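You operate a simulated robot arm through the tools that you are given. There is no shell and no other tool.

You are at the controls of a simulated robot arm. One attempt, no reset.

JOB
Brush the dust off the three tiles in the holder.
Fine: put the brush back. What is to be rubbed or washed off counts as gone when no trace of it is left.

It is judged by the outcome, as a careful person would: the job done as asked, and still so three seconds after it is handed in. It fails if anything else is knocked over, pushed out of place, dropped, spilled or broken.

ROBOT AND FRAMES
A 7-joint arm with a two-finger gripper, fixed in place. Base frame: the origin is on the floor under the middle of its stand, x ahead of it, y to its left, z up. Units: mm, rad, N and s.
With the tool pointing down near the work surface it reaches from about 340 to 720 mm from the base axis. Its first joint turns from -1.152 to 1.152 rad. Payload 2.45 kg.
The tool frame sits at the grasp point between the pads (the TCP): z along the fingers, y along the line on which they close. The tips reach 26 mm beyond it. The gripper opens to 96 mm; its body begins 69 mm behind the TCP.
Orientation is that of the tool frame in the base frame, as a unit quaternion [w, x, y, z]. With the fingers straight down and closing along the base's y, the tool's x points along the base's -x, its y along +y and its z along -z.

CONTROLS
- The arm moves only by the tool jog_arm. Its argument "plan" is a list of rows, each a list of 7 numbers: the shift along the tool's x, y, z in mm, then the turn, a rotation vector about the tool's x, y, z in rad, then the finger opening in mm, from 0 to 96. In form: [[tx, ty, tz, wx, wy, wz, grip], ...]. A call has 1 to 20 rows; each row shifts and turns the commanded pose from where the row before left it, along the tool's axes as they then stand. Rows are played at 5 a second. More than 50 mm and 0.15 rad between two rows, or a gripper value outside its range, and nothing of the call is played. A pose out of reach is approached as far as the arm can. The call stops where the force on the tool passes 40 N (or 10 N more than at its start, if that is more) or the arm is blocked; 0.2 s more then pass. The fingers move at their own pace (about 50 mm/s each) and stop on an object; they squeeze with about 42 N. The grip force told is the motor's: it shows also when the fingers shut on nothing. Time passes only in rows, and 0.2 s behind the last, so rows that do not move let the fingers close. It gives the time, the measured TCP pose, the force on the tool (base axes), the opening and the grip force at its end, in the units of the frame above (readings bear some noise), with the torque about the TCP (base axes, N m) and any sound that the robot's microphone picked up, and new pictures: "views" is both (left out), scene, wrist or none.
- Cameras (640 x 400 px; columns grow to the right, rows downward): "scene" is fixed at [165.9, -404.2, 1405.5]; the picture's right is [0.71, -0.70, 0.00], its down [-0.52, -0.53, -0.67] and it looks along [0.47, 0.48, -0.74] (base axes); focal length 315 px, centre (320, 200). "wrist" rides on the gripper at [82, 3, -98] in the tool frame; the picture's right is [-0.04, 1.00, 0.00], its down [-0.73, -0.03, -0.68] and it looks along [-0.68, -0.03, 0.73] (tool axes); focal length 256 px, centre (320, 200). There is no depth. A picture from a camera that has moved, and an enlarged one, comes with that camera's place and axes in the base frame and with its lens.
- enlarge(camera, box): a new picture of the part [left, top, right, bottom] of that camera's present view, enlarged. It takes no simulated time.
- sign_off(): hands the job in; it is judged then, once.

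Places have to be worked out from the pictures, the camera data and where the tool is seen. Open the gripper and draw the arm clear of the work before you hand the job in, unless the task says otherwise.

The tools are called after "Emit:" by a JSON object that holds its "method" and its "body". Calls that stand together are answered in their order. jog_arm: Moves the arm, as the interface text tells. Its arguments: {"type":"object","properties":{"plan":{"type":"array","items":{"type":"array","items":{"type":"number"}}},"views":{"type":"string","enum":["both","scene","wrist","none"]}},"required":["plan"]} The other tools are called the same way: enlarge (camera, box) takes an enlarged picture of a part of a camera's view; sign_off () hands the job in.

At the start:

```text
time_s: 0.0
position: [358.6, -180.8, 1178.9]
tcp_rot: [0.0, 0.0, 1.0, 0.0]
ft_force: [0.1, -0.7, -0.1]
torque: [-0.01, -0.05, 0.01]
width: 96.1
finger_force: 0.0
```

scene: 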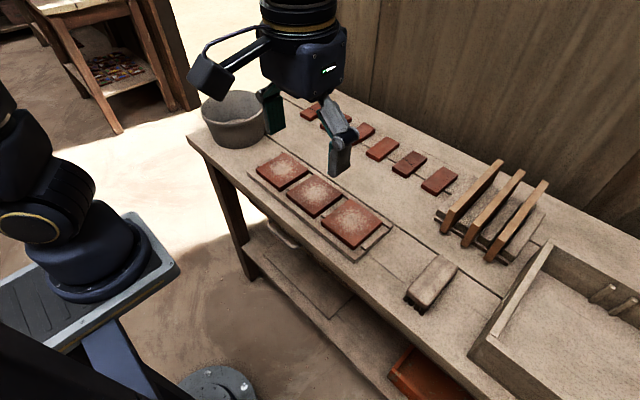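
wrist: 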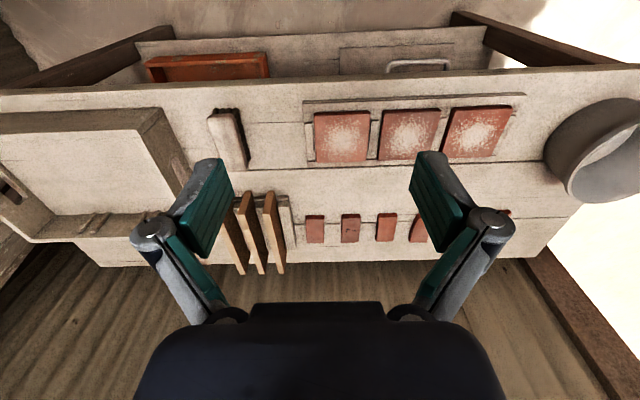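

I see three dusty tiles in a holder, and what looks like a brush lying to the right of them. I'll take enlarged looks before moving.

Emit:
{"method": "enlarge", "body": {"camera": "scene", "box": [230, 130, 470, 320]}}

Emit:
{"method": "enlarge", "body": {"camera": "scene", "box": [380, 230, 500, 320]}}

Emit:
{"method": "enlarge", "body": {"camera": "wrist", "box": [190, 80, 540, 290]}}

```text
2.11 times, centred on (350, 225) of scene
camera zoom: at [165.9, -404.2, 1405.5], right [0.71, -0.7, 0.0], down [-0.52, -0.53, -0.67], along [0.47, 0.48, -0.74], focal length 664 px, centre (257, 147)
```

zoom: 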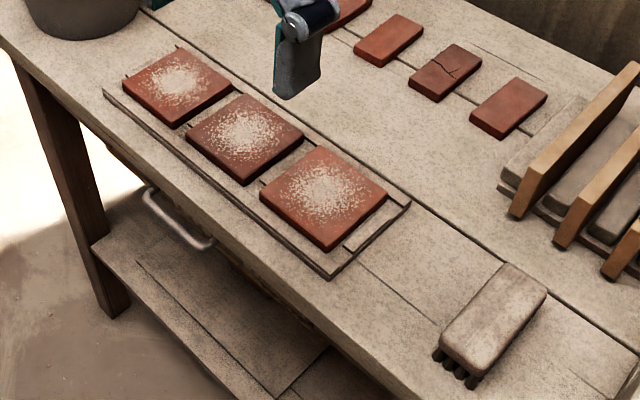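

```text
4.44 times, centred on (440, 275) of scene
camera zoom: at [165.9, -404.2, 1405.5], right [0.71, -0.7, 0.0], down [-0.52, -0.53, -0.67], along [0.47, 0.48, -0.74], focal length 1401 px, centre (-213, -133)
```

zoom: 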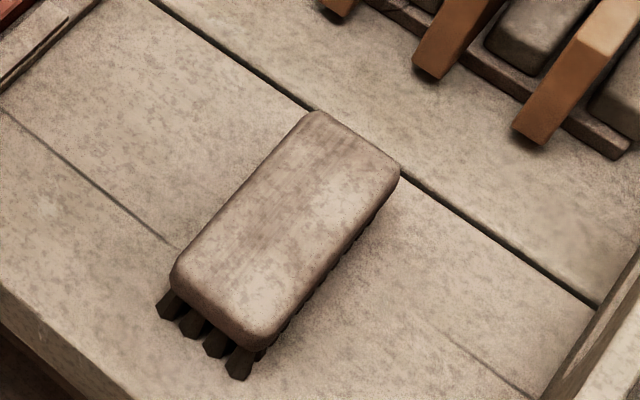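

```text
1.83 times, centred on (365, 185) of wrist
camera zoom: at [277.1, -178.2, 1277.0], right [0.04, 1.0, 0.0], down [0.73, -0.03, 0.68], along [0.68, -0.03, -0.73], focal length 468 px, centre (238, 227)
```

zoom: 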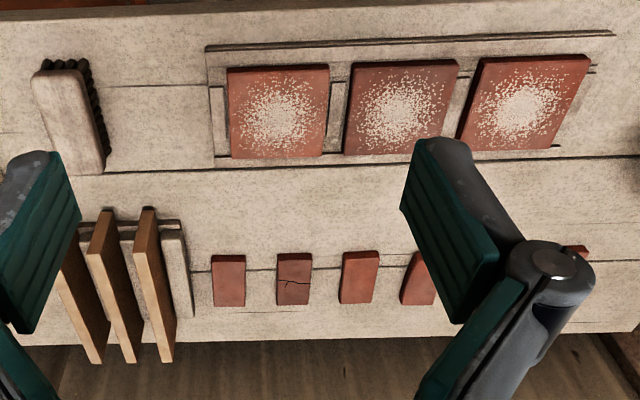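

By triangulating from both cameras I put the brush (about 106 x 40 mm, long side along x) at (504, -349) with its top near z 887. The tile tops are near z 857 at x 513, y about -147, -30 and 88. I'll move above the brush for a closer look.

Emit:
{"method": "jog_arm", "body": {"plan": [[-18.2, -21, 20, 0, 0, 0, 80], [-18.2, -21, 20, 0, 0, 0, 80], [-18.2, -21, 20, 0, 0, 0, 80], [-18.2, -21, 20, 0, 0, 0, 80], [-18.2, -21, 20, 0, 0, 0, 80], [-18.2, -21, 20, 0, 0, 0, 80], [-18.2, -21, 20, 0, 0, 0, 80], [-18.0, -21.2, 20, 0, 0, 0, 80], [0, 0, 0, 0, 0, 0, 80]]}}

```text
time_s: 2.0
position: [503.3, -350.3, 1019.9]
tcp_rot: [-0.001, -0.001, 1.0, 0.0]
ft_force: [0.0, -0.4, -0.2]
torque: [-0.02, 0.0, -0.01]
width: 80.0
finger_force: 0.1
camera wrist: at [420.7, -348.1, 1117.8], right [0.04, 1.0, 0.0], down [0.73, -0.03, 0.68], along [0.68, -0.03, -0.73], focal length 256 px, centre (320, 200)
```

scene: 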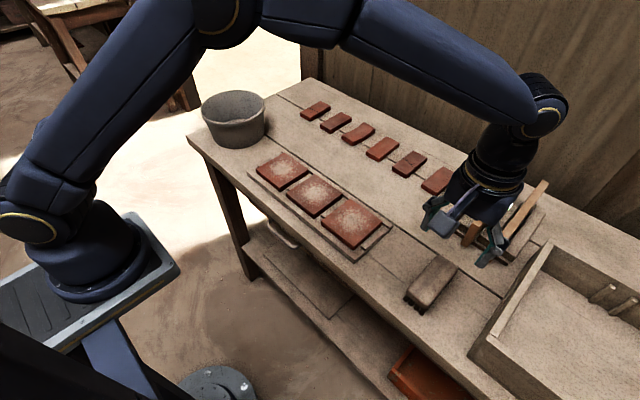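
wrist: 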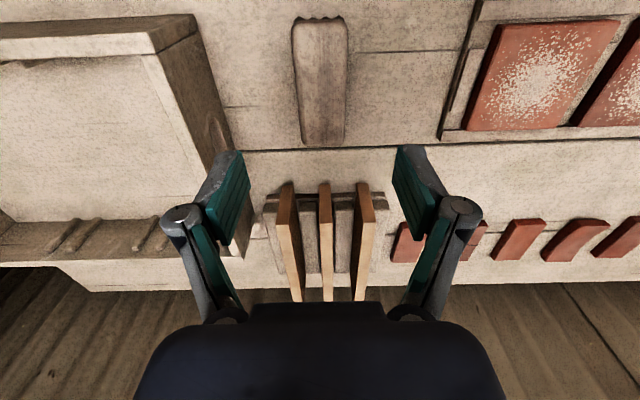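

The arm is above the brush. I'll zoom the wrist view onto it to fix its position before I descend.

Emit:
{"method": "enlarge", "body": {"camera": "wrist", "box": [240, 0, 400, 160]}}

Emit:
{"method": "enlarge", "body": {"camera": "scene", "box": [380, 180, 560, 320]}}

```text
2.50 times, centred on (320, 80) of wrist
camera zoom: at [420.7, -348.1, 1117.8], right [0.04, 1.0, 0.0], down [0.73, -0.03, 0.68], along [0.68, -0.03, -0.73], focal length 640 px, centre (320, 500)
```

zoom: 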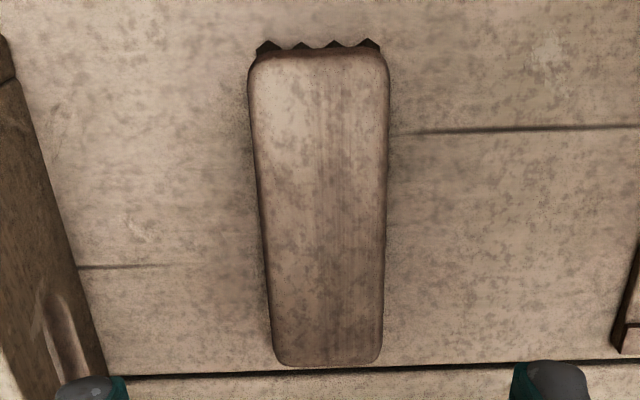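

```text
2.86 times, centred on (470, 250) of scene
camera zoom: at [165.9, -404.2, 1405.5], right [0.71, -0.7, 0.0], down [-0.52, -0.53, -0.67], along [0.47, 0.48, -0.74], focal length 901 px, centre (-109, 57)
```

zoom: 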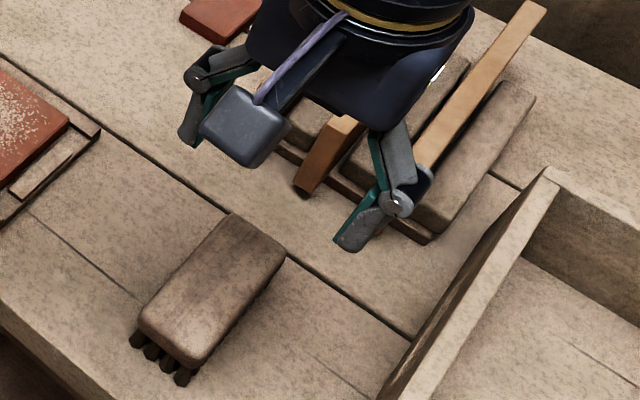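

The wrist view agrees: the brush is centred near (507, -351) with no noticeable yaw, its top is at about z 887, and the bench is at about z 844. I'll narrow the fingers to 64 mm and come down to z 925.

Emit:
{"method": "jog_arm", "body": {"plan": [[-2, 0, 20, 0, 0, 0, 64], [-1, 0, 20, 0, 0, 0, 64], [0, 0, 20, 0, 0, 0, 64], [0, 0, 20, 0, 0, 0, 64], [0, 0, 15, 0, 0, 0, 64], [0, 0, 0, 0, 0, 0, 64]]}}

```text
time_s: 3.4
position: [509.1, -347.7, 925.6]
tcp_rot: [0.0, -0.001, 1.0, 0.0]
ft_force: [0.1, 1.1, 0.2]
torque: [0.05, -0.01, 0.0]
width: 64.0
finger_force: 0.0
camera wrist: at [426.0, -345.1, 1022.7], right [0.04, 1.0, 0.0], down [0.73, -0.03, 0.68], along [0.68, -0.03, -0.73], focal length 256 px, centre (320, 200)
```

scene: 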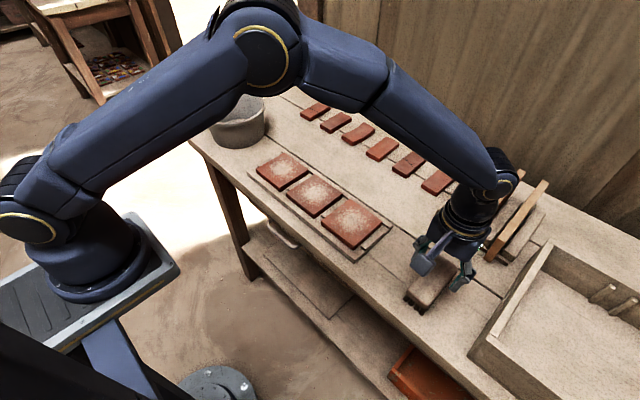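
wrist: 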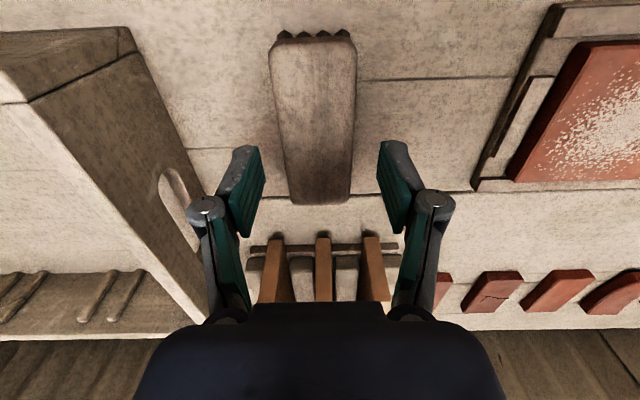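

The finger midline sits about 2 mm to the left of the brush's centreline, so I'll shift by -2 mm in y. Then I'll descend to about z 881 so the pads straddle the wooden block with the tips about 10 mm above the bench.

Emit:
{"method": "jog_arm", "body": {"plan": [[0, -2, 10, 0, 0, 0, 64], [0, 0, 10, 0, 0, 0, 64], [0, 0, 10, 0, 0, 0, 64], [0, 0, 8, 0, 0, 0, 64], [0, 0, 5, 0, 0, 0, 64], [0, 0, 0, 0, 0, 0, 64]]}}

```text
time_s: 4.8
position: [506.9, -351.7, 880.8]
tcp_rot: [0.0, 0.0, 1.0, 0.0]
ft_force: [0.7, -0.6, 0.1]
torque: [-0.01, 0.0, -0.02]
width: 63.9
finger_force: 0.1
camera wrist: at [424.5, -348.7, 979.1], right [0.04, 1.0, 0.0], down [0.73, -0.03, 0.68], along [0.68, -0.03, -0.73], focal length 256 px, centre (320, 200)
```

scene: 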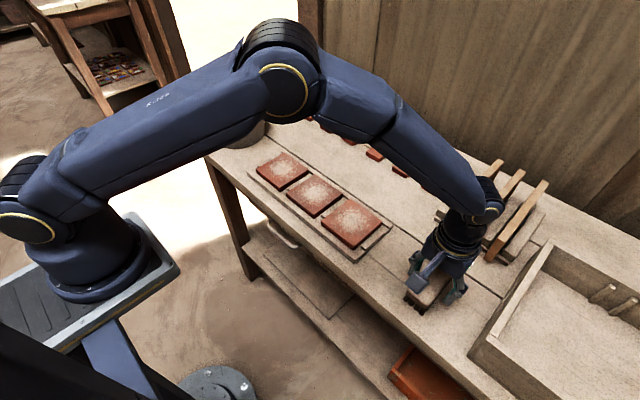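
wrist: 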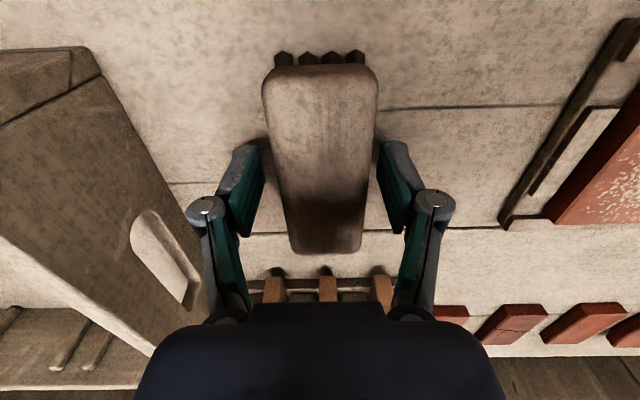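

Emit:
{"method": "enlarge", "body": {"camera": "scene", "box": [385, 215, 505, 320]}}

Emit:
{"method": "enlarge", "body": {"camera": "wrist", "box": [220, 40, 420, 270]}}

```text
3.81 times, centred on (445, 268) of scene
camera zoom: at [165.9, -404.2, 1405.5], right [0.71, -0.7, 0.0], down [-0.52, -0.53, -0.67], along [0.47, 0.48, -0.74], focal length 1201 px, centre (-156, -57)
```

zoom: 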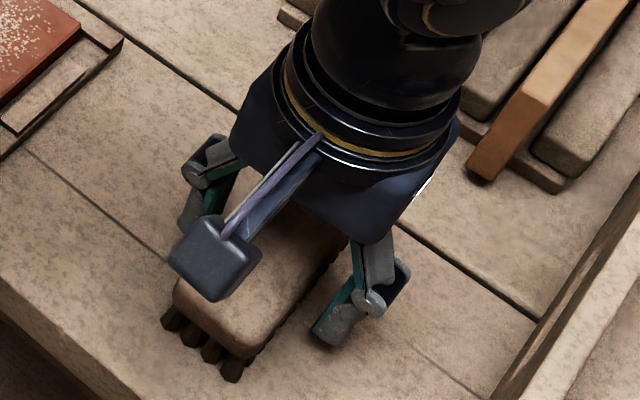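

```text
1.74 times, centred on (320, 155) of wrist
camera zoom: at [424.5, -348.7, 979.1], right [0.04, 1.0, 0.0], down [0.73, -0.03, 0.68], along [0.68, -0.03, -0.73], focal length 445 px, centre (320, 278)
```

zoom: 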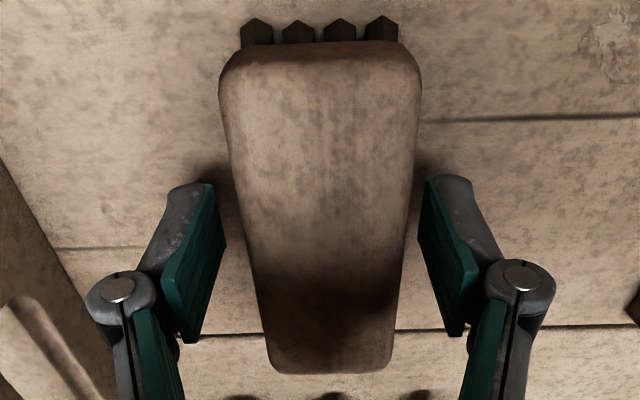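

The pads straddle the block and are well centred. I'll close the fingers on it now.

Emit:
{"method": "jog_arm", "body": {"plan": [[0, 0, 0, 0, 0, 0, 46], [0, 0, 0, 0, 0, 0, 30], [0, 0, 0, 0, 0, 0, 20], [0, 0, 0, 0, 0, 0, 20], [0, 0, 0, 0, 0, 0, 20]]}}

```text
time_s: 6.0
position: [508.0, -351.0, 881.3]
tcp_rot: [0.0, 0.0, 1.0, 0.0]
ft_force: [0.0, 1.6, 2.6]
torque: [0.09, 0.03, -0.02]
width: 44.7
finger_force: 42.4
camera wrist: at [424.5, -348.6, 979.3], right [0.04, 1.0, 0.0], down [0.73, -0.03, 0.68], along [0.68, -0.03, -0.73], focal length 256 px, centre (320, 200)
```

scene: 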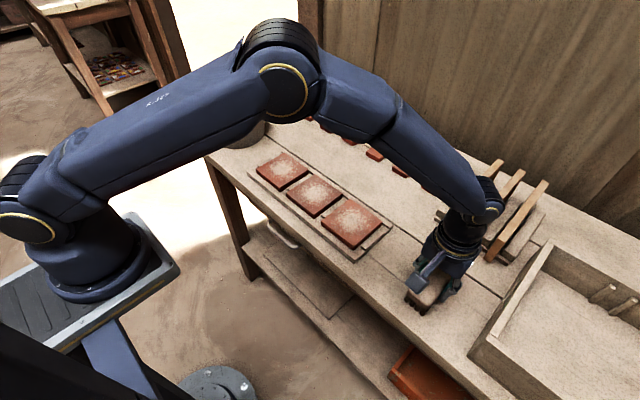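
wrist: 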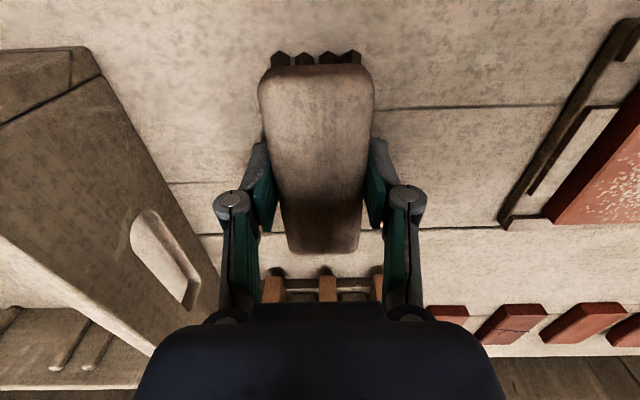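

The grip holds at 44.7 mm with 42 N. I'll lift 70 mm straight up, counting my commanded offsets so I can bring the brush back to the same place.

Emit:
{"method": "jog_arm", "body": {"plan": [[0, 0, -5, 0, 0, 0, 20], [0, 0, -10, 0, 0, 0, 20], [0, 0, -15, 0, 0, 0, 20], [0, 0, -20, 0, 0, 0, 20], [0, 0, -20, 0, 0, 0, 20], [0, 0, 0, 0, 0, 0, 20]]}}

```text
time_s: 7.4
position: [509.0, -350.0, 952.2]
tcp_rot: [0.0, -0.001, 1.0, 0.001]
ft_force: [0.1, -0.1, -0.7]
torque: [0.0, -0.01, -0.04]
width: 44.5
finger_force: 41.9
camera wrist: at [425.5, -347.7, 1049.5], right [0.04, 1.0, 0.0], down [0.73, -0.03, 0.68], along [0.68, -0.03, -0.73], focal length 256 px, centre (320, 200)
```

scene: 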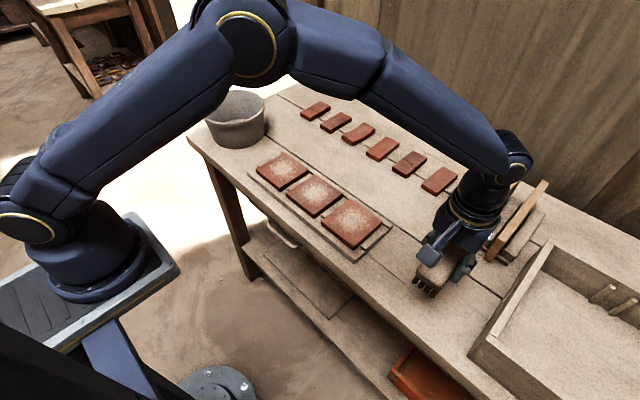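
wrist: 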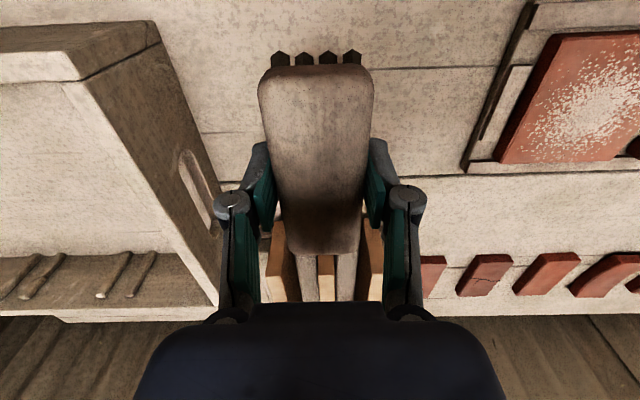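

The brush is held firmly, and it seems to have cleared the bench without slipping. I put tile 1 at x about 466–564 with its near edge at y about -197, so I'll carry the brush over tile 1 at (515, -147) and down to z about 921.

Emit:
{"method": "jog_arm", "body": {"plan": [[-1, 20, 0, 0, 0, 0, 20], [-1, 34, 0, 0, 0, 0, 20], [-2, 34, 0, 0, 0, 0, 20], [-2, 34, 0, 0, 0, 0, 20], [-1, 34, 0, 0, 0, 0, 20], [-1, 30, 0, 0, 0, 0, 20], [0, 18, 0, 0, 0, 0, 20], [0, 0, 15, 0, 0, 0, 20], [0, 0, 15, 0, 0, 0, 20], [0, 0, 0, 0, 0, 0, 20]]}}

```text
time_s: 9.6
position: [516.2, -147.1, 919.4]
tcp_rot: [0.0, 0.001, 1.0, 0.0]
ft_force: [-0.5, 0.5, -0.7]
torque: [0.0, 0.0, 0.0]
width: 44.5
finger_force: 41.6
camera wrist: at [432.7, -145.4, 1017.2], right [0.04, 1.0, 0.0], down [0.73, -0.03, 0.68], along [0.68, -0.03, -0.73], focal length 256 px, centre (320, 200)
```

scene: 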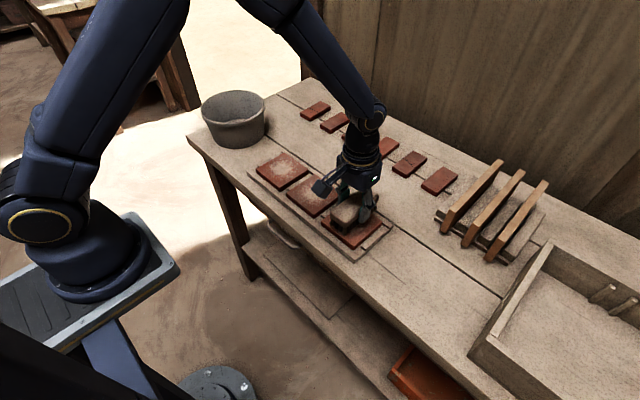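
wrist: 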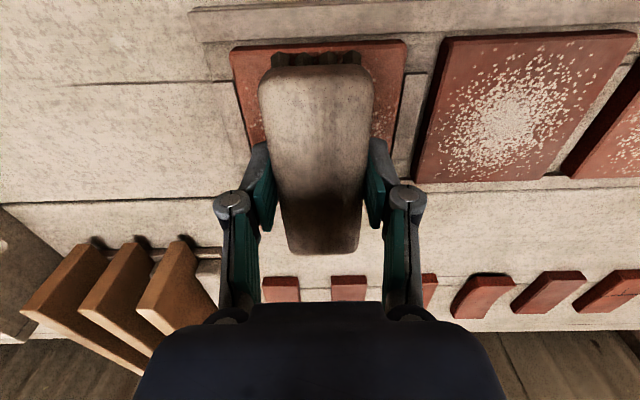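

The tile spans x of about 465.5–565.7, and the bristles currently span about 464–560. I'll nudge 3 mm in +x and come down to just above where I expect contact, at about z 898.

Emit:
{"method": "jog_arm", "body": {"plan": [[-3, 0, 8, 0, 0, 0, 20], [0, 0, 8, 0, 0, 0, 20], [0, 0, 4, 0, 0, 0, 20], [0, 0, 3, 0, 0, 0, 20], [0, 0, 0, 0, 0, 0, 20]]}}

Emit:
{"method": "enlarge", "body": {"camera": "scene", "box": [290, 170, 410, 265]}}

```text
time_s: 10.3
position: [521.5, -147.8, 906.7]
tcp_rot: [0.003, 0.0, 1.0, -0.001]
ft_force: [-1.2, -0.2, 6.6]
torque: [-0.02, 0.09, 0.05]
width: 44.8
finger_force: 42.0
stopped in row 3: the force on the tool passed its limit at 41 N (the readings are from after the stop); the commanded pose is now the measured one
camera wrist: at [437.5, -145.1, 1003.3], right [0.04, 1.0, 0.0], down [0.73, -0.03, 0.68], along [0.68, -0.03, -0.73], focal length 256 px, centre (320, 200)
```

scene: 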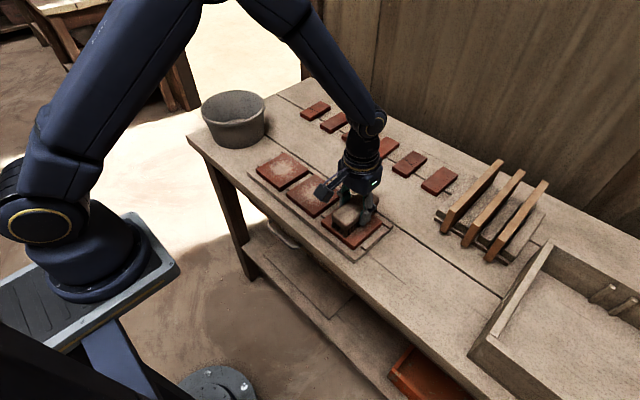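
wrist: 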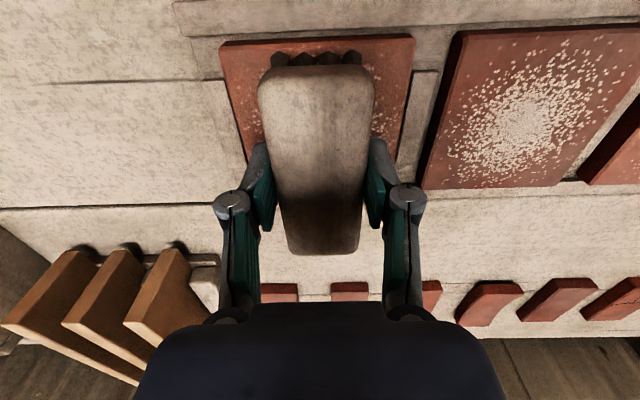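

```text
4.21 times, centred on (350, 218) of scene
camera zoom: at [165.7, -404.2, 1405.5], right [0.71, -0.7, 0.0], down [-0.52, -0.53, -0.67], along [0.47, 0.48, -0.74], focal length 1327 px, centre (194, 126)
```

zoom: 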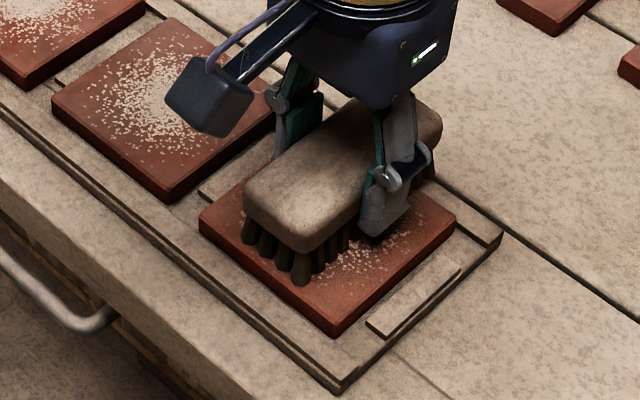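

Contact came sooner than I estimated, at TCP z about 906, and now holds at about 6.6 N. The brush still looks seated squarely in the grip, but it is 6–8 mm too far in +x on the tile. I'll back off 1 mm, correct x, and try a slow stroke towards -y to see the force and the effect.

Emit:
{"method": "jog_arm", "body": {"plan": [[2, 0, -1, 0, 0, 0, 20], [2, -4, 0, 0, 0, 0, 20], [2, -6, 0, 0, 0, 0, 20], [0, -8, 0, 0, 0, 0, 20], [0, -8, 0, 0, 0, 0, 20], [0, -6, 0, 0, 0, 0, 20], [0, 0, 0, 0, 0, 0, 20]]}}

Emit:
{"method": "enlarge", "body": {"camera": "scene", "box": [290, 170, 410, 265]}}

```text
time_s: 11.9
position: [515.7, -179.8, 905.9]
tcp_rot: [0.001, -0.002, 1.0, 0.0]
ft_force: [-0.4, 1.0, -0.7]
torque: [-0.01, 0.01, 0.02]
width: 44.6
finger_force: 41.6
camera wrist: at [431.4, -177.1, 1004.4], right [0.04, 1.0, 0.0], down [0.73, -0.03, 0.68], along [0.68, -0.03, -0.73], focal length 256 px, centre (320, 200)
```

scene: 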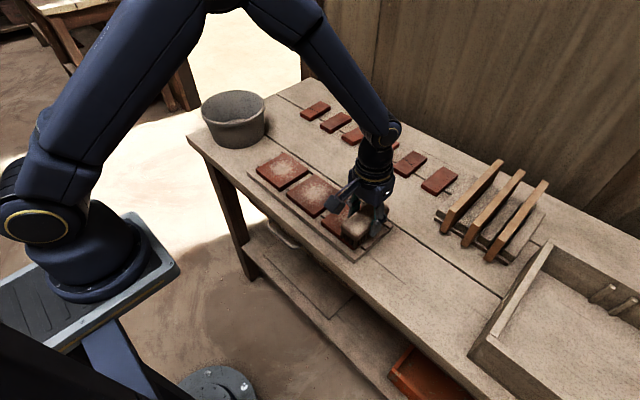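
wrist: 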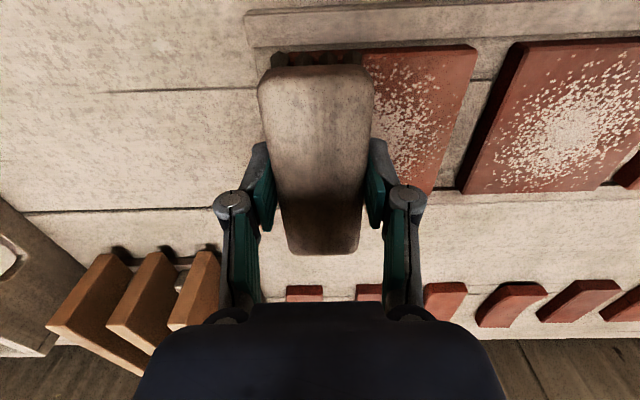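

```text
4.21 times, centred on (350, 218) of scene
camera zoom: at [165.9, -404.2, 1405.5], right [0.71, -0.7, 0.0], down [-0.52, -0.53, -0.67], along [0.47, 0.48, -0.74], focal length 1327 px, centre (194, 126)
```

zoom: 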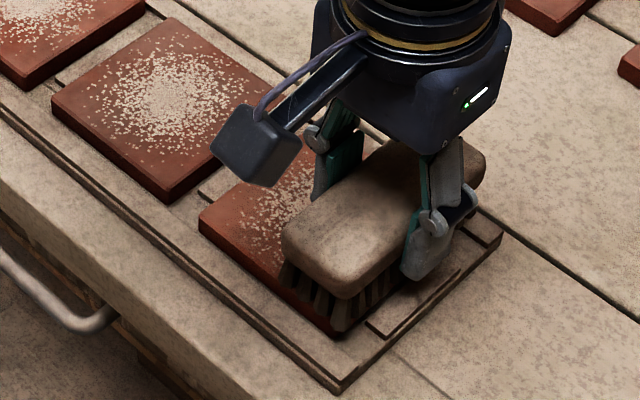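

There is no contact force at this height, so the brush is hovering just above the surface. I'll step down 1 mm at a time to find light contact.

Emit:
{"method": "jog_arm", "body": {"plan": [[0, 0, 1, 0, 0, 0, 20], [0, 0, 0, 0, 0, 0, 20]], "views": "none"}}

```text
time_s: 12.6
position: [514.8, -179.3, 906.2]
tcp_rot: [0.001, -0.001, 1.0, 0.0]
ft_force: [-0.4, -0.6, 0.0]
torque: [0.0, -0.03, -0.01]
width: 44.7
finger_force: 41.9
```

Still no contact, so I'll step down another millimetre.

Emit:
{"method": "jog_arm", "body": {"plan": [[0, 0, 1, 0, 0, 0, 20], [0, 0, 0, 0, 0, 0, 20]], "views": "none"}}

```text
time_s: 13.2
position: [515.0, -180.3, 905.7]
tcp_rot: [0.002, -0.001, 1.0, -0.001]
ft_force: [-2.5, 1.7, 9.7]
torque: [0.13, 0.06, 0.03]
width: 44.3
finger_force: 42.3
```

Light contact is established at about 10 N. I'll ease off 0.4 mm and stroke in +y across tile 1, then look at the effect.

Emit:
{"method": "jog_arm", "body": {"plan": [[0, 2, -0.4, 0, 0, 0, 20], [0, 6, 0, 0, 0, 0, 20], [0, 8, 0, 0, 0, 0, 20], [0, 8, 0, 0, 0, 0, 20], [0, 8, 0, 0, 0, 0, 20], [0, 8, 0, 0, 0, 0, 20], [0, 8, 0, 0, 0, 0, 20], [0, 8, 0, 0, 0, 0, 20], [0, 4, 0, 0, 0, 0, 20], [0, 0, 0, 0, 0, 0, 20]]}}

Emit:
{"method": "enlarge", "body": {"camera": "scene", "box": [290, 170, 410, 265]}}

```text
time_s: 14.9
position: [516.7, -128.7, 905.7]
tcp_rot: [0.004, -0.001, 1.0, -0.001]
ft_force: [-3.4, 0.1, 7.7]
torque: [0.19, 0.21, 0.08]
width: 44.9
finger_force: 42.1
stopped in row 8: the force on the tool passed its limit at 40 N (the readings are from after the stop); the commanded pose is now the measured one
camera wrist: at [433.2, -124.1, 1002.8], right [0.04, 1.0, 0.0], down [0.73, -0.03, 0.68], along [0.68, -0.03, -0.73], focal length 256 px, centre (320, 200)
```

scene: 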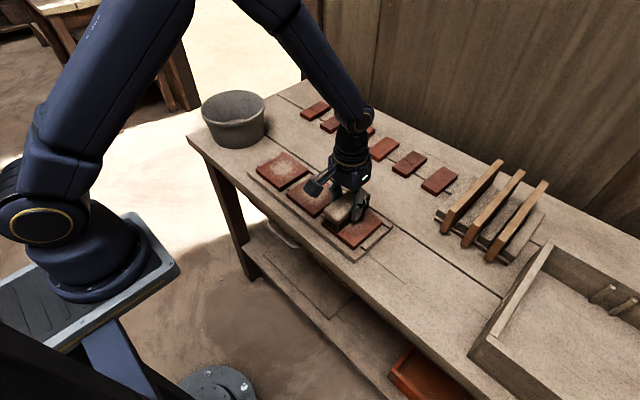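
wrist: 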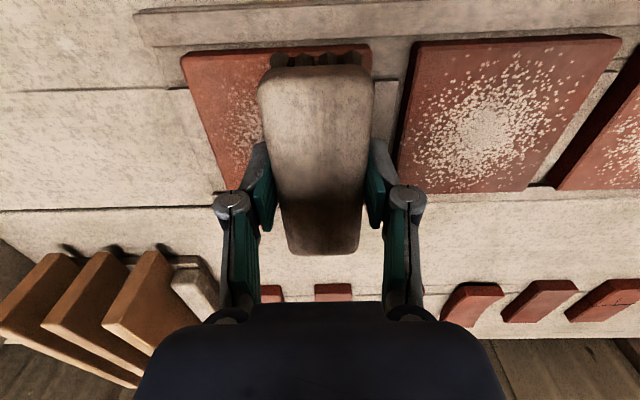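

```text
4.21 times, centred on (350, 218) of scene
camera zoom: at [165.7, -404.2, 1405.5], right [0.71, -0.7, 0.0], down [-0.52, -0.53, -0.67], along [0.47, 0.48, -0.74], focal length 1327 px, centre (194, 126)
```

zoom: 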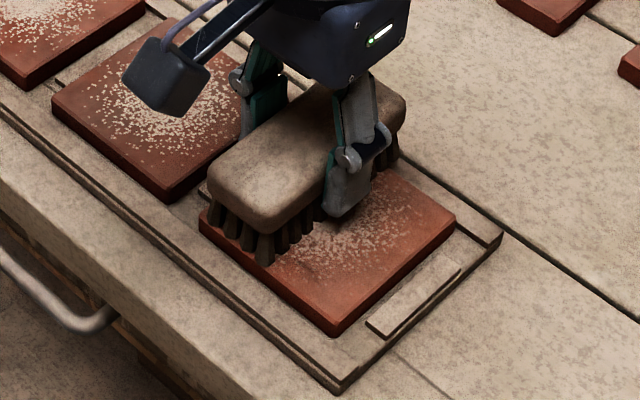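

Dust is coming off where the brush passed. The force climbed to the limit as the stroke went on, which suggests a slight tilt in the commanded pose. I'll lift 2 mm to read the unloaded pose and check.

Emit:
{"method": "jog_arm", "body": {"plan": [[0, 0, -2, 0, 0, 0, 20], [0, 0, 0, 0, 0, 0, 20]], "views": "none"}}

Emit:
{"method": "jog_arm", "body": {"plan": [[0, 0, 0, 0, 0, 0, 20]], "views": "none"}}

Emit:
{"method": "jog_arm", "body": {"plan": [[0, 0, 0, 0, 0, 0, 20]], "views": "none"}}

```text
time_s: 15.6
position: [516.7, -127.7, 907.1]
tcp_rot: [0.003, 0.0, 1.0, -0.002]
ft_force: [0.0, -0.8, -1.2]
torque: [0.01, 0.02, 0.02]
width: 44.8
finger_force: 41.7
```

```text
time_s: 15.9
position: [516.1, -127.3, 907.4]
tcp_rot: [0.003, 0.0, 1.0, -0.002]
ft_force: [0.1, -0.2, -1.9]
torque: [0.0, 0.0, -0.01]
width: 44.6
finger_force: 42.2
```

```text
time_s: 16.4
position: [516.8, -127.2, 906.3]
tcp_rot: [0.003, 0.0, 1.0, -0.001]
ft_force: [-0.3, 0.2, -0.9]
torque: [0.01, 0.0, 0.01]
width: 44.4
finger_force: 42.4
```

Unloaded, the tool is tilted by about 0.006 rad in pitch and 0.003 rad in roll, picked up when the commanded pose was reset. I'll correct that while hovering, then lower gently.

Emit:
{"method": "jog_arm", "body": {"plan": [[0, 0, 0, -0.0034, 0.006, 0, 20], [0, 0, 0, 0, 0, 0, 20]], "views": "none"}}

Emit:
{"method": "jog_arm", "body": {"plan": [[0, 0, 0.7, 0, 0, 0, 20], [0, 0, 0, 0, 0, 0, 20]], "views": "none"}}

```text
time_s: 16.9
position: [517.6, -127.0, 907.0]
tcp_rot: [0.0, -0.001, 1.0, 0.0]
ft_force: [0.2, -0.9, -1.7]
torque: [-0.01, 0.02, 0.0]
width: 44.4
finger_force: 42.5
```

```text
time_s: 17.6
position: [516.3, -126.9, 906.6]
tcp_rot: [0.0, 0.0, 1.0, 0.0]
ft_force: [-0.3, -0.5, -1.5]
torque: [-0.03, 0.0, 0.01]
width: 44.6
finger_force: 42.6
```

The tilt is corrected and the brush is still off the surface (the free reading is about -1.5 N). I'll step down in small increments.

Emit:
{"method": "jog_arm", "body": {"plan": [[0, 0, 0.5, 0, 0, 0, 20], [0, 0, 0, 0, 0, 0, 20]], "views": "none"}}

Emit:
{"method": "jog_arm", "body": {"plan": [[0, 0, 0.4, 0, 0, 0, 20], [0, 0, 0, 0, 0, 0, 20]], "views": "none"}}

```text
time_s: 18.1
position: [516.4, -127.4, 906.2]
tcp_rot: [0.002, 0.0, 1.0, 0.001]
ft_force: [0.0, 0.0, 0.3]
torque: [-0.04, -0.04, 0.06]
width: 44.8
finger_force: 42.2
```

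```text
time_s: 18.8
position: [518.3, -126.3, 905.9]
tcp_rot: [0.0, 0.0, 1.0, 0.0]
ft_force: [0.4, -0.4, -0.3]
torque: [0.0, 0.02, 0.0]
width: 44.8
finger_force: 42.0
```

Contact is barely starting, so I'll go down another 0.4 mm.

Emit:
{"method": "jog_arm", "body": {"plan": [[0, 0, 0.4, 0, 0, 0, 20], [0, 0, 0, 0, 0, 0, 20]], "views": "none"}}

```text
time_s: 19.4
position: [517.9, -125.8, 906.3]
tcp_rot: [0.001, 0.0, 1.0, 0.0]
ft_force: [-1.6, -0.4, 6.8]
torque: [0.05, -0.21, 0.03]
width: 44.6
finger_force: 42.0
```

Contact is about 7–8 N. I'll stroke in -y back across tile 1.

Emit:
{"method": "jog_arm", "body": {"plan": [[0, -6, 0, 0, 0, 0, 20], [0, -8, 0, 0, 0, 0, 20], [0, -8, 0, 0, 0, 0, 20], [0, -8, 0, 0, 0, 0, 20], [0, -8, 0, 0, 0, 0, 20], [0, -8, 0, 0, 0, 0, 20], [0, -8, 0, 0, 0, 0, 20], [0, 0, 0, 0, 0, 0, 20]]}}

Emit:
{"method": "enlarge", "body": {"camera": "scene", "box": [290, 170, 410, 265]}}

```text
time_s: 21.1
position: [516.8, -181.5, 905.9]
tcp_rot: [0.0, 0.0, 1.0, 0.0]
ft_force: [0.1, -0.6, -1.4]
torque: [0.01, 0.01, 0.02]
width: 44.6
finger_force: 41.6
camera wrist: at [434.0, -178.5, 1003.6], right [0.04, 1.0, 0.0], down [0.73, -0.03, 0.68], along [0.68, -0.03, -0.73], focal length 256 px, centre (320, 200)
```

scene: 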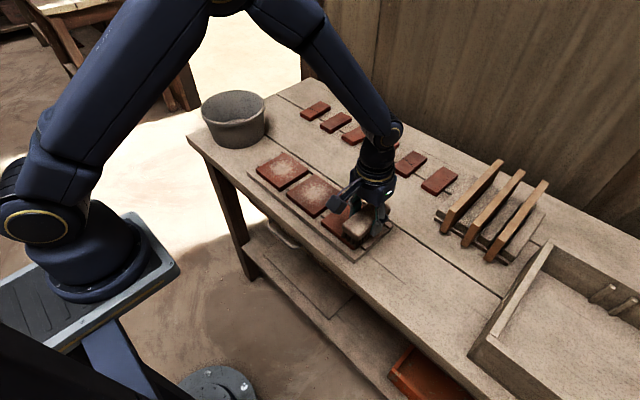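
wrist: 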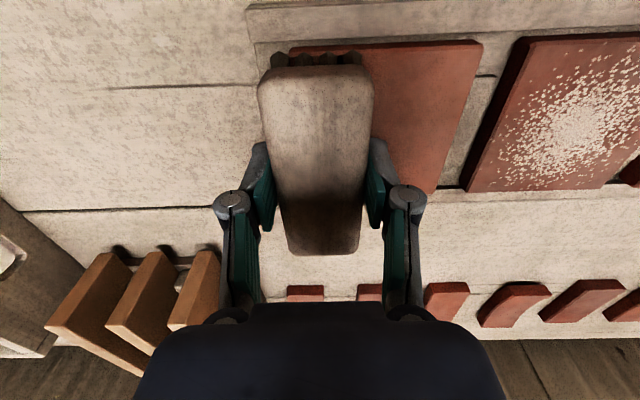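

```text
4.21 times, centred on (350, 218) of scene
camera zoom: at [165.9, -404.2, 1405.5], right [0.71, -0.7, 0.0], down [-0.52, -0.53, -0.67], along [0.47, 0.48, -0.74], focal length 1327 px, centre (194, 126)
```

zoom: 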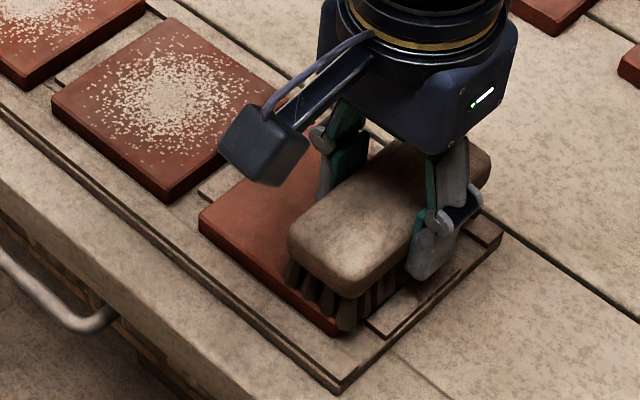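

The right part of tile 1 looks clean now, but contact faded near the left edge. I'll lower 0.5 mm here and check the force before the return stroke.

Emit:
{"method": "jog_arm", "body": {"plan": [[0, 0, 0.5, 0, 0, 0, 20], [0, 0, 0, 0, 0, 0, 20]], "views": "none"}}

Emit:
{"method": "jog_arm", "body": {"plan": [[0, 0, 0.3, 0, 0, 0, 20], [0, 0, 0, 0, 0, 0, 20]], "views": "none"}}

```text
time_s: 21.8
position: [517.4, -181.2, 905.3]
tcp_rot: [0.001, 0.0, 1.0, -0.001]
ft_force: [-2.1, -0.3, 7.2]
torque: [0.05, -0.31, 0.01]
width: 44.8
finger_force: 41.7
```

```text
time_s: 22.4
position: [518.7, -181.9, 904.8]
tcp_rot: [0.001, 0.0, 1.0, -0.001]
ft_force: [-3.1, 0.6, 15.8]
torque: [0.05, -0.21, -0.03]
width: 44.6
finger_force: 41.8
```

The contact is stiff here, about 29 N/mm. I'll ease off 0.2 mm and sweep in +y with a slight rise per row to keep the force modest.

Emit:
{"method": "jog_arm", "body": {"plan": [[0, -5, -0.15, 0, 0, 0, 20], [0, 5, 0, 0, 0, 0, 20], [0, 8, -0.08, 0, 0, 0, 20], [0, 8, -0.08, 0, 0, 0, 20], [0, 8, -0.08, 0, 0, 0, 20], [0, 8, -0.08, 0, 0, 0, 20], [0, 8, -0.08, 0, 0, 0, 20], [0, 8, -0.08, 0, 0, 0, 20], [0, 8, -0.08, 0, 0, 0, 20], [0, 0, 0, 0, 0, 0, 20]]}}

Emit:
{"method": "enlarge", "body": {"camera": "scene", "box": [290, 170, 410, 265]}}

```text
time_s: 24.6
position: [515.7, -124.9, 905.1]
tcp_rot: [0.001, 0.0, 1.0, -0.001]
ft_force: [1.2, -4.7, 13.8]
torque: [-0.17, 0.15, 0.07]
width: 44.7
finger_force: 42.0
camera wrist: at [433.6, -121.5, 1003.0], right [0.04, 1.0, 0.0], down [0.73, -0.03, 0.68], along [0.68, -0.03, -0.73], focal length 256 px, centre (320, 200)
```

scene: 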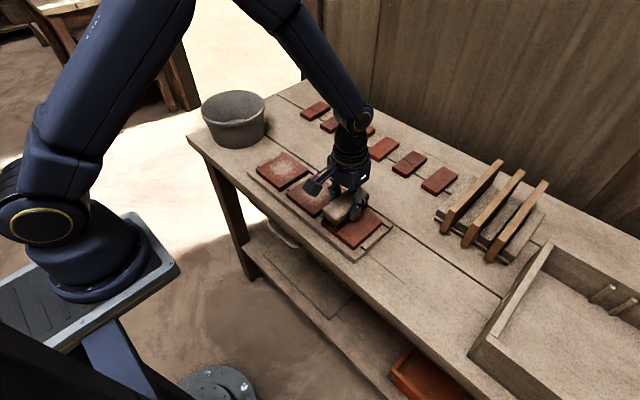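
wrist: 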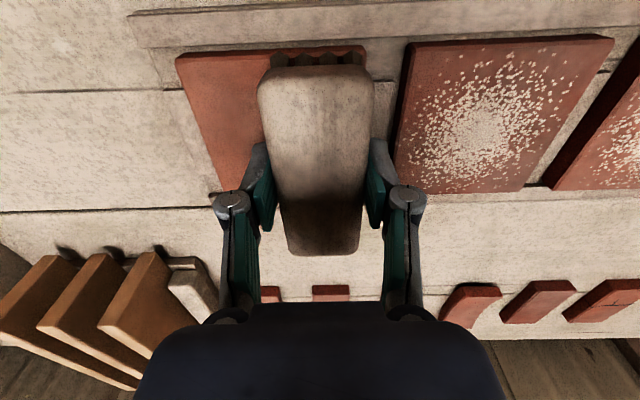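

```text
4.21 times, centred on (350, 218) of scene
camera zoom: at [165.7, -404.3, 1405.5], right [0.71, -0.7, 0.0], down [-0.52, -0.53, -0.67], along [0.47, 0.48, -0.74], focal length 1327 px, centre (194, 126)
```

zoom: 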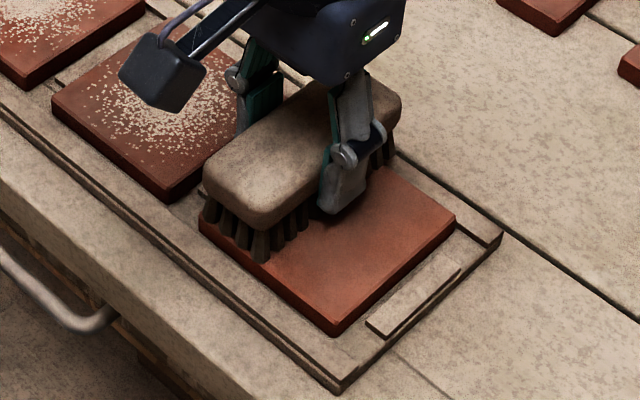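

Tile 1's left half is clean and the tile hasn't shifted. I'll ease off slightly and finish towards tile 1's right edge, then stroke back.

Emit:
{"method": "jog_arm", "body": {"plan": [[0, 4, -0.2, 0, 0, 0, 20], [0, 6, -0.05, 0, 0, 0, 20], [0, 4, -0.05, 0, 0, 0, 20], [0, -4, 0, 0, 0, 0, 20], [0, -6, 0.05, 0, 0, 0, 20], [0, -8, 0.05, 0, 0, 0, 20], [0, -8, 0.05, 0, 0, 0, 20], [0, -8, 0.05, 0, 0, 0, 20], [0, 0, 0, 0, 0, 0, 20]], "views": "none"}}

```text
time_s: 26.6
position: [517.3, -145.2, 904.9]
tcp_rot: [0.001, 0.0, 1.0, 0.0]
ft_force: [0.9, 5.6, 14.7]
torque: [0.24, -0.03, 0.0]
width: 44.9
finger_force: 42.1
```

Contact held through that stroke. I'll lift 20 mm and move over tile 2 (y about -30), then inspect tile 1.

Emit:
{"method": "jog_arm", "body": {"plan": [[0, 0, -5, 0, 0, 0, 20], [0, 0, -15, 0, 0, 0, 20], [0, 25, 0, 0, 0, 0, 20], [0, 30, 0, 0, 0, 0, 20], [0, 30, 0, 0, 0, 0, 20], [0, 25, 0, 0, 0, 0, 20], [0, 7, 0, 0, 0, 0, 20], [0, 0, 0, 0, 0, 0, 20]]}}

Emit:
{"method": "enlarge", "body": {"camera": "scene", "box": [270, 150, 410, 265]}}

Emit:
{"method": "enlarge", "body": {"camera": "wrist", "box": [0, 0, 320, 200]}}

```text
time_s: 28.4
position: [515.8, -28.1, 925.1]
tcp_rot: [0.001, 0.0, 1.0, 0.0]
ft_force: [-0.2, 0.0, -2.2]
torque: [0.01, -0.01, -0.03]
width: 44.6
finger_force: 42.2
camera wrist: at [432.7, -25.2, 1023.5], right [0.04, 1.0, 0.0], down [0.73, -0.03, 0.68], along [0.68, -0.03, -0.73], focal length 256 px, centre (320, 200)
```

scene: 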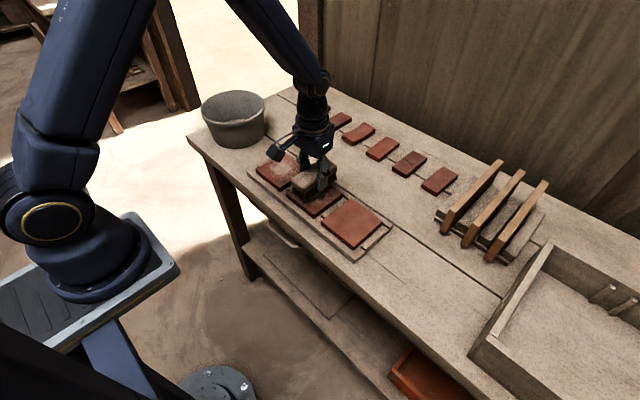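
wrist: 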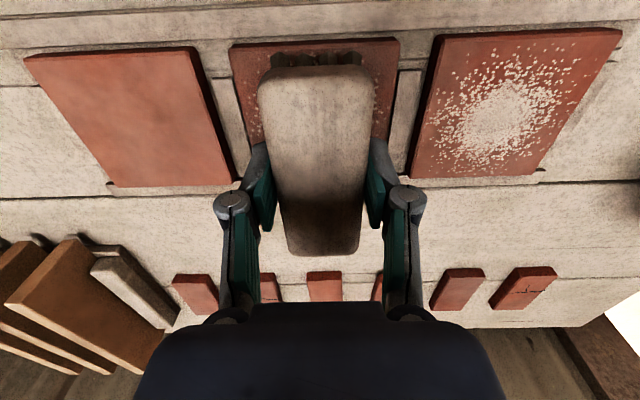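

```text
3.48 times, centred on (340, 208) of scene
camera zoom: at [165.9, -404.2, 1405.5], right [0.71, -0.7, 0.0], down [-0.52, -0.53, -0.67], along [0.47, 0.48, -0.74], focal length 1097 px, centre (250, 174)
```

zoom: 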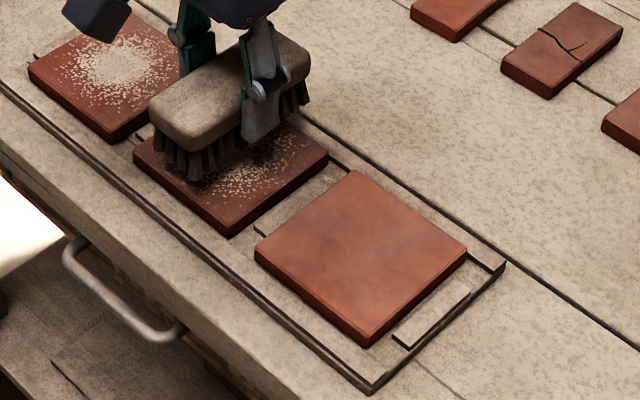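

```text
2.00 times, centred on (160, 100) of wrist
camera zoom: at [432.7, -25.2, 1023.5], right [0.04, 1.0, 0.0], down [0.73, -0.03, 0.68], along [0.68, -0.03, -0.73], focal length 512 px, centre (640, 400)
```

zoom: 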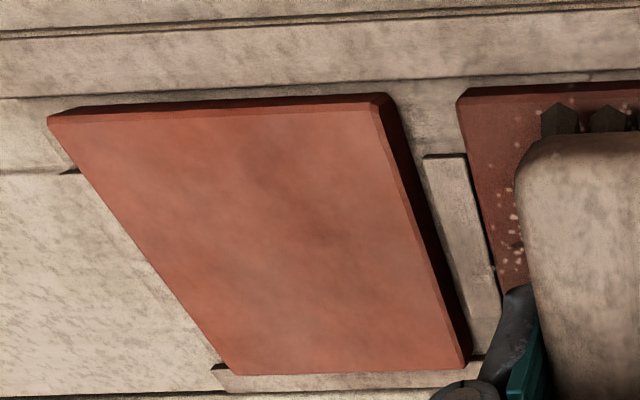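

Tile 1 looks clean. Tile 2's centre is at y about -30.5, almost under the brush, so I'll lower to just above expected contact and creep down.

Emit:
{"method": "jog_arm", "body": {"plan": [[0, -2, 8, 0, 0, 0, 20], [0, 0, 7, 0, 0, 0, 20], [0, 0, 2.5, 0, 0, 0, 20], [0, 0, 0, 0, 0, 0, 20]], "views": "none"}}

Emit:
{"method": "jog_arm", "body": {"plan": [[0, 0, 0.8, 0, 0, 0, 20], [0, 0, 0, 0, 0, 0, 20]], "views": "none"}}

```text
time_s: 29.4
position: [517.3, -29.7, 907.7]
tcp_rot: [0.0, 0.0, 1.0, 0.0]
ft_force: [-0.5, -0.4, -2.7]
torque: [0.01, 0.0, -0.01]
width: 44.6
finger_force: 42.3
```

```text
time_s: 29.9
position: [516.4, -31.2, 907.8]
tcp_rot: [0.0, 0.001, 1.0, 0.0]
ft_force: [0.2, -0.4, -1.1]
torque: [0.0, -0.02, 0.01]
width: 44.7
finger_force: 41.7
```

The brush is still free (about -1 to -2 N), so I'll creep down further.

Emit:
{"method": "jog_arm", "body": {"plan": [[0, 0, 0.6, 0, 0, 0, 20], [0, 0, 0, 0, 0, 0, 20]], "views": "none"}}

Emit:
{"method": "jog_arm", "body": {"plan": [[0, 0, 0.4, 0, 0, 0, 20], [0, 0, 0, 0, 0, 0, 20]], "views": "none"}}

```text
time_s: 30.6
position: [516.5, -29.1, 906.2]
tcp_rot: [-0.001, 0.001, 1.0, 0.0]
ft_force: [0.3, 0.4, -0.9]
torque: [0.0, -0.02, -0.01]
width: 44.7
finger_force: 41.6
```

```text
time_s: 31.1
position: [515.8, -29.4, 905.7]
tcp_rot: [0.002, 0.0, 1.0, 0.0]
ft_force: [-0.3, -0.3, -1.4]
torque: [0.0, 0.0, 0.02]
width: 44.6
finger_force: 41.9
```

Still free, so I'll continue in small steps.

Emit:
{"method": "jog_arm", "body": {"plan": [[0, 0, 0.4, 0, 0, 0, 20], [0, 0, 0, 0, 0, 0, 20]], "views": "none"}}

Emit:
{"method": "jog_arm", "body": {"plan": [[0, 0, 0.3, 0, 0, 0, 20], [0, 0, 0, 0, 0, 0, 20]], "views": "none"}}

```text
time_s: 31.8
position: [517.6, -29.2, 905.2]
tcp_rot: [0.001, 0.001, 1.0, 0.0]
ft_force: [-2.5, -0.9, 7.1]
torque: [0.01, 0.08, 0.02]
width: 44.4
finger_force: 42.1
```

```text
time_s: 32.4
position: [516.4, -30.3, 904.8]
tcp_rot: [0.002, 0.0, 1.0, -0.001]
ft_force: [0.2, -2.8, 11.5]
torque: [-0.06, 0.22, 0.02]
width: 44.5
finger_force: 42.0
```

Contact is at about 12 N. I'll stroke in -y to tile 2's left edge.

Emit:
{"method": "jog_arm", "body": {"plan": [[0, -6, 0.03, 0, 0, 0, 20], [0, -8, 0.04, 0, 0, 0, 20], [0, -8, 0.04, 0, 0, 0, 20], [0, -8, 0.04, 0, 0, 0, 20], [0, -5, 0.03, 0, 0, 0, 20], [0, 0, 0, 0, 0, 0, 20]], "views": "none"}}

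```text
time_s: 33.8
position: [517.7, -65.9, 905.1]
tcp_rot: [0.001, 0.0, 1.0, 0.0]
ft_force: [-1.5, 1.2, 2.3]
torque: [0.04, -0.14, 0.04]
width: 44.6
finger_force: 41.8
```

Force faded to about 3 N at the left edge. I'll lower 0.35 mm and sweep in +y across tile 2, with a small compensating rise.

Emit:
{"method": "jog_arm", "body": {"plan": [[0, 0, 0.35, 0, 0, 0, 20], [0, 6, -0.04, 0, 0, 0, 20], [0, 8, -0.06, 0, 0, 0, 20], [0, 8, -0.06, 0, 0, 0, 20], [0, 8, -0.06, 0, 0, 0, 20], [0, 8, -0.06, 0, 0, 0, 20], [0, 8, -0.06, 0, 0, 0, 20], [0, 8, -0.06, 0, 0, 0, 20], [0, 8, -0.06, 0, 0, 0, 20], [0, 6, -0.04, 0, 0, 0, 20], [0, 0, 0, 0, 0, 0, 20]]}}

Emit:
{"method": "enlarge", "body": {"camera": "scene", "box": [250, 140, 390, 250]}}

```text
time_s: 36.1
position: [517.0, 2.3, 904.9]
tcp_rot: [0.001, 0.0, 1.0, -0.001]
ft_force: [0.1, -5.9, 13.8]
torque: [-0.22, 0.07, 0.02]
width: 44.7
finger_force: 42.6
camera wrist: at [433.2, 5.2, 1002.7], right [0.04, 1.0, 0.0], down [0.73, -0.03, 0.68], along [0.68, -0.03, -0.73], focal length 256 px, centre (320, 200)
```

scene: 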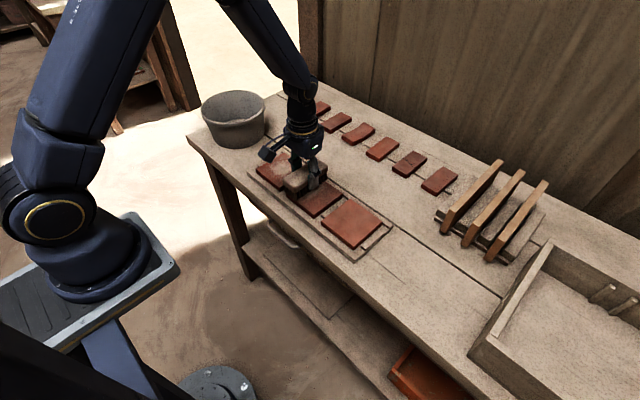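
wrist: 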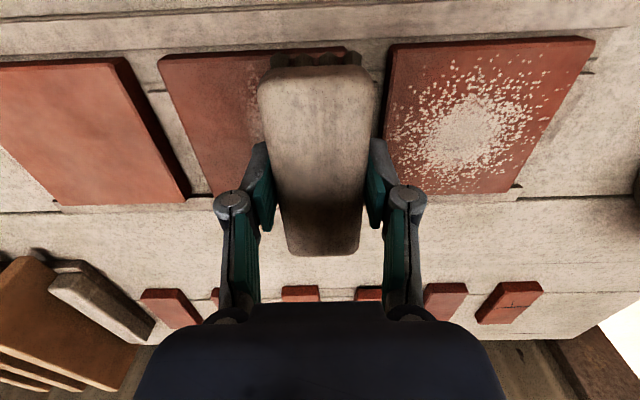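

```text
3.64 times, centred on (320, 195) of scene
camera zoom: at [165.7, -404.3, 1405.5], right [0.71, -0.7, 0.0], down [-0.52, -0.53, -0.67], along [0.47, 0.48, -0.74], focal length 1146 px, centre (320, 218)
```

zoom: 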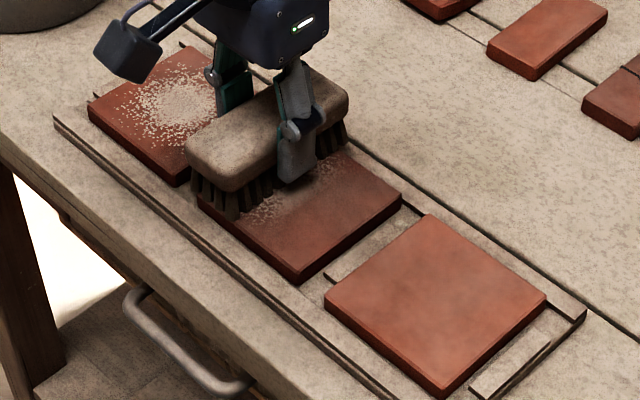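

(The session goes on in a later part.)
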